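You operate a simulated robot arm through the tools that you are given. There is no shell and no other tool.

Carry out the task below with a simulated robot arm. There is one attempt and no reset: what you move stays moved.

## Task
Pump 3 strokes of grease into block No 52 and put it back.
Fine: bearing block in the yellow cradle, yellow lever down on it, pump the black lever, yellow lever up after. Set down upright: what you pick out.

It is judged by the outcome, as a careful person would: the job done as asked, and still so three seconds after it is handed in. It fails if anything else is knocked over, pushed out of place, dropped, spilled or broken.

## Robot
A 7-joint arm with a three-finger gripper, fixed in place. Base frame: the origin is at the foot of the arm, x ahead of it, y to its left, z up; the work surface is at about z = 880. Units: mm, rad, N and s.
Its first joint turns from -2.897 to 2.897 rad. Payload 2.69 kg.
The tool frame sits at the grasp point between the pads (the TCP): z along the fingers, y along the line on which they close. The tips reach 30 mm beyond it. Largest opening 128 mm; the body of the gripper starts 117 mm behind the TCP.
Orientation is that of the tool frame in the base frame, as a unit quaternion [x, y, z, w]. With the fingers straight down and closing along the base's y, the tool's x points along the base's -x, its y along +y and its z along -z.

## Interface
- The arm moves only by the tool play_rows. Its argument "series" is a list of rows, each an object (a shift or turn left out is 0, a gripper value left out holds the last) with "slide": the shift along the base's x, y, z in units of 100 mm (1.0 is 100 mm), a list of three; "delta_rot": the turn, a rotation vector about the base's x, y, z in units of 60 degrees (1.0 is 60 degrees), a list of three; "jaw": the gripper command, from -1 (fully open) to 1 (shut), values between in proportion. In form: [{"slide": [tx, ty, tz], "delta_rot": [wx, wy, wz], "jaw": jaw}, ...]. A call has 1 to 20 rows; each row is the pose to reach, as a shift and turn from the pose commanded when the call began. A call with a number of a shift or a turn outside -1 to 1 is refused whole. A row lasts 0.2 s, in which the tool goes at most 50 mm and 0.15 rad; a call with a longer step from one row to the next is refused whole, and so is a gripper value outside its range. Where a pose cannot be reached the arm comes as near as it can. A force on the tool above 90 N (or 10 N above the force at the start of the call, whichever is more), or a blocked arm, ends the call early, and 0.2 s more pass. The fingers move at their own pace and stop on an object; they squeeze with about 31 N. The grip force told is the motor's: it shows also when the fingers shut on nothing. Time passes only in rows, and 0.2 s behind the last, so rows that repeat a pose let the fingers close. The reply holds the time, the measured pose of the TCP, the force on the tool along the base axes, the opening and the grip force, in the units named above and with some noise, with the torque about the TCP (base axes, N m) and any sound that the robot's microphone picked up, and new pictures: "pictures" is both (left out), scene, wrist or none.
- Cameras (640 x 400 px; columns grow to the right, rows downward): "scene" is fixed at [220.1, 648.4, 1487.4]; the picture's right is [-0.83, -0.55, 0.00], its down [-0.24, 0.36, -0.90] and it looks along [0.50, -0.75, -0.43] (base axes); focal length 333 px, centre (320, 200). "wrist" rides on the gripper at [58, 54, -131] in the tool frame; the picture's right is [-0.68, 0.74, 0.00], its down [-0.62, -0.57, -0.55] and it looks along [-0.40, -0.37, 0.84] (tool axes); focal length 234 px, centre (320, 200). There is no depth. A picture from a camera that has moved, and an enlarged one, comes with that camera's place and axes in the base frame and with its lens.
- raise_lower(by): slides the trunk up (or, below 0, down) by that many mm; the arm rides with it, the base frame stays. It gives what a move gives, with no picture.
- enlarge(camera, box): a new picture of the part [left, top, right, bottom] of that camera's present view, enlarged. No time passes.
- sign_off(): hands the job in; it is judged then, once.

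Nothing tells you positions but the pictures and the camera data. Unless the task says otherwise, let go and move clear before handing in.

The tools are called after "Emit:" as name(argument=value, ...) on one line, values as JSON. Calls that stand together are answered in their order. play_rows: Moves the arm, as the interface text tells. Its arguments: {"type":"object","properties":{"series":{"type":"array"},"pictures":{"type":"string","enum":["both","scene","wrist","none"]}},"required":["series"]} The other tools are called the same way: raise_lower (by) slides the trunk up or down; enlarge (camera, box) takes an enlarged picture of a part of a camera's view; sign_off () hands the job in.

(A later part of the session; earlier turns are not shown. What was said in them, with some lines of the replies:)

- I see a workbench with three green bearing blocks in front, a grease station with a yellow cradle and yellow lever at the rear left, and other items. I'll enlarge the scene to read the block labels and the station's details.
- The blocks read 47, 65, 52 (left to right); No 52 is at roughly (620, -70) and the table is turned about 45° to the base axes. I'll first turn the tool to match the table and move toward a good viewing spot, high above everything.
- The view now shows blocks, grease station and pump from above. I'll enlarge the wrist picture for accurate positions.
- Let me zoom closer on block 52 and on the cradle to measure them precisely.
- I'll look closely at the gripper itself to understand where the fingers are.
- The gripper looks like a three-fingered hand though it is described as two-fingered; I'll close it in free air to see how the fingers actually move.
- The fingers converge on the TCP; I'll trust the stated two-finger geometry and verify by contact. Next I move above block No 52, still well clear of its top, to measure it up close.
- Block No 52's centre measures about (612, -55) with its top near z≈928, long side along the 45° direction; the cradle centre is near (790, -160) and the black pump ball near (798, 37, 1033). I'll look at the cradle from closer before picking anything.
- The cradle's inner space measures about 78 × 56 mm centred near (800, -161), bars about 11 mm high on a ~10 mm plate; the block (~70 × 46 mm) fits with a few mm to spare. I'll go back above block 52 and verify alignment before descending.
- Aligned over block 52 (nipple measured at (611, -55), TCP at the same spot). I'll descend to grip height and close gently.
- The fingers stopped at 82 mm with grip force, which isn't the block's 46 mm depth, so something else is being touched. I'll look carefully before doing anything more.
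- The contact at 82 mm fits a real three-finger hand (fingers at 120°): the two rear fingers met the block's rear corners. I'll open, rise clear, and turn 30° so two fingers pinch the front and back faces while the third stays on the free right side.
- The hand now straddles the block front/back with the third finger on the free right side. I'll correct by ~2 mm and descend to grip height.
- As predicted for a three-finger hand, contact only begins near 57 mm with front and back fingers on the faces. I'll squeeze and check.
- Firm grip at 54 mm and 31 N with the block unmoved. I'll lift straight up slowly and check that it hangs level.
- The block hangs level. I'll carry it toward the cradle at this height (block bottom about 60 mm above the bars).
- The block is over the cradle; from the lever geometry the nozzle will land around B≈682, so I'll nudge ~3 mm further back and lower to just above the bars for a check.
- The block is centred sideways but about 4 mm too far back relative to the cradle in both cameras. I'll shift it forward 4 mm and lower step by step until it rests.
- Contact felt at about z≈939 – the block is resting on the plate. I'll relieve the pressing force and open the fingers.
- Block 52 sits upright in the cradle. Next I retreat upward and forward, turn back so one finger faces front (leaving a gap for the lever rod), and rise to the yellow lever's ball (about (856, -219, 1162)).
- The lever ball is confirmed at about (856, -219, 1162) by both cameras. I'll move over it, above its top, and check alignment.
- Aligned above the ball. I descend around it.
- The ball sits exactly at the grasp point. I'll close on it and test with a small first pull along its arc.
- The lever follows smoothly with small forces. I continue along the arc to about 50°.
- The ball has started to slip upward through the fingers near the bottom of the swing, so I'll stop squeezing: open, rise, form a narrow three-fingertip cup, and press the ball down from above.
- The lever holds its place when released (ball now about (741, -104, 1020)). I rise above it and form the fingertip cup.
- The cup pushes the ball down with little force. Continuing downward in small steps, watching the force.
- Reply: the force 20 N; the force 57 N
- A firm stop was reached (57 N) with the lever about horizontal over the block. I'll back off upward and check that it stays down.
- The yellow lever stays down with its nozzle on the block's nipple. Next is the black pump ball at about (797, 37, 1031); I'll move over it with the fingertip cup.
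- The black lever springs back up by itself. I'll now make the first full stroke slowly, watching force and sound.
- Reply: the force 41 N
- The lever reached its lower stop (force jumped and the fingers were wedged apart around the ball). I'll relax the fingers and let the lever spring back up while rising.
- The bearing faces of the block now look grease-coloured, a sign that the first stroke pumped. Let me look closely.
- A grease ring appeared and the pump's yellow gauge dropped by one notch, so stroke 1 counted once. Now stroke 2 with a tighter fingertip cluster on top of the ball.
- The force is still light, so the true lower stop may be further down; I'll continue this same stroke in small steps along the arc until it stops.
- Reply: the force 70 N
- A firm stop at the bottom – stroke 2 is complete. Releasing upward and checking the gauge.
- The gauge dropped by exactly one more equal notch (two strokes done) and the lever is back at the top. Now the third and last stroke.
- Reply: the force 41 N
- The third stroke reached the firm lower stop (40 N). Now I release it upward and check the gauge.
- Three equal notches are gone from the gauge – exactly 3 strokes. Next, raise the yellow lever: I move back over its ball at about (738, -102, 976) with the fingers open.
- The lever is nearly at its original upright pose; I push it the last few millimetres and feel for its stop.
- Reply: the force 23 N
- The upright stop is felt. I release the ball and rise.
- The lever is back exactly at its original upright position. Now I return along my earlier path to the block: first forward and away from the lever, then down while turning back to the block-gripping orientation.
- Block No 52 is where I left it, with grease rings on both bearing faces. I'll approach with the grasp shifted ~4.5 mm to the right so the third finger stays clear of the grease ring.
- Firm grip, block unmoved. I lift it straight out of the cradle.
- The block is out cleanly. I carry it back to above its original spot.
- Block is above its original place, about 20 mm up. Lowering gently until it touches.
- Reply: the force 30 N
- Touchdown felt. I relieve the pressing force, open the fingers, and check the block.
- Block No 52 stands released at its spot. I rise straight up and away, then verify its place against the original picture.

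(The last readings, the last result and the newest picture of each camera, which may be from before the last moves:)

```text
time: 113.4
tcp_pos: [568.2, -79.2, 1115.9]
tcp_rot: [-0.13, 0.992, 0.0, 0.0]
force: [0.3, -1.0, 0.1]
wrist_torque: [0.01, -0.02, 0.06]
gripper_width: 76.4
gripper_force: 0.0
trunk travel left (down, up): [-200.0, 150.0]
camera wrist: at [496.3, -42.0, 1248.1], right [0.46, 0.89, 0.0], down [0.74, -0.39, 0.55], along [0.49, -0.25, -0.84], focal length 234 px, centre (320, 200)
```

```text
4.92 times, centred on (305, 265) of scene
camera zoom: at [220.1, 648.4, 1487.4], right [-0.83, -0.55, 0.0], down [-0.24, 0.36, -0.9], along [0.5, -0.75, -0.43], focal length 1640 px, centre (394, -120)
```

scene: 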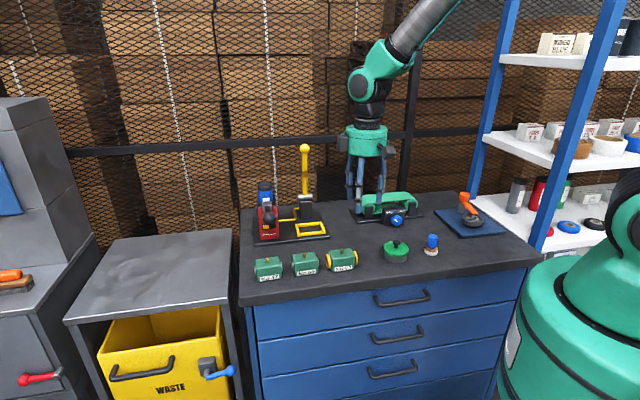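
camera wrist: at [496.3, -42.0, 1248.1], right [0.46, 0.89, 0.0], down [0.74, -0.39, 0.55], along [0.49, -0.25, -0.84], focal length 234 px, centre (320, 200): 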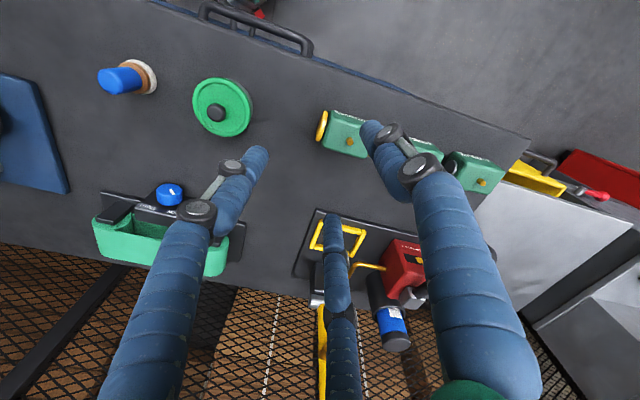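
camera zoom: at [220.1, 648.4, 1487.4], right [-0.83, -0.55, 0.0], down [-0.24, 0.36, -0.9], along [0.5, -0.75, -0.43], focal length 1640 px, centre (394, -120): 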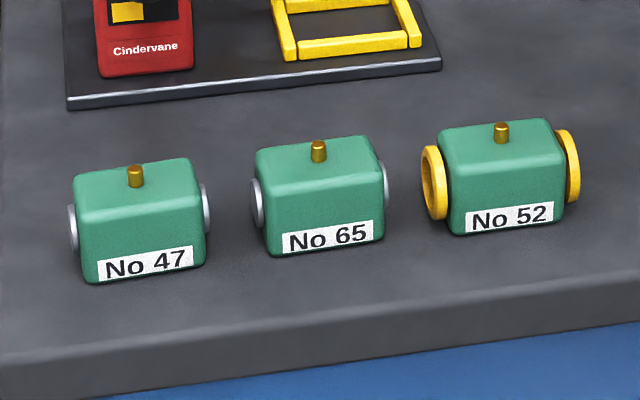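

Block No 52 is back upright within about 1 mm of its original place, with three strokes of grease showing. The yellow lever is up, the pump lever is at rest, the other items are undisturbed and the hand is clear, so I'm handing the job in.

Emit:
sign_off()

```text
The job is handed in.
```

Block No 52 has had exactly 3 strokes of grease and is back standing upright, within about 1 mm of where it started.

- **Strokes:** the pump gauge dropped by three equal steps, one per stroke, and grease rings show on both ends of the block. Before the first stroke I pressed the black lever down about 10 mm to see whether it springs back. The gauge still shows three steps in all, so that press did not count.
- **Grease station:** the yellow lever is back up at its stop, the cradle is empty and the black lever is at rest.
- **Everything else:** in the last pictures nothing else had been moved or knocked over. The gripper has let go and is clear of the bench.

The gripper turned out to have three fingers rather than the two described. My first grip attempt closed on the block's rear corners, so I let go, turned the hand and gripped it properly. The block did not shift.
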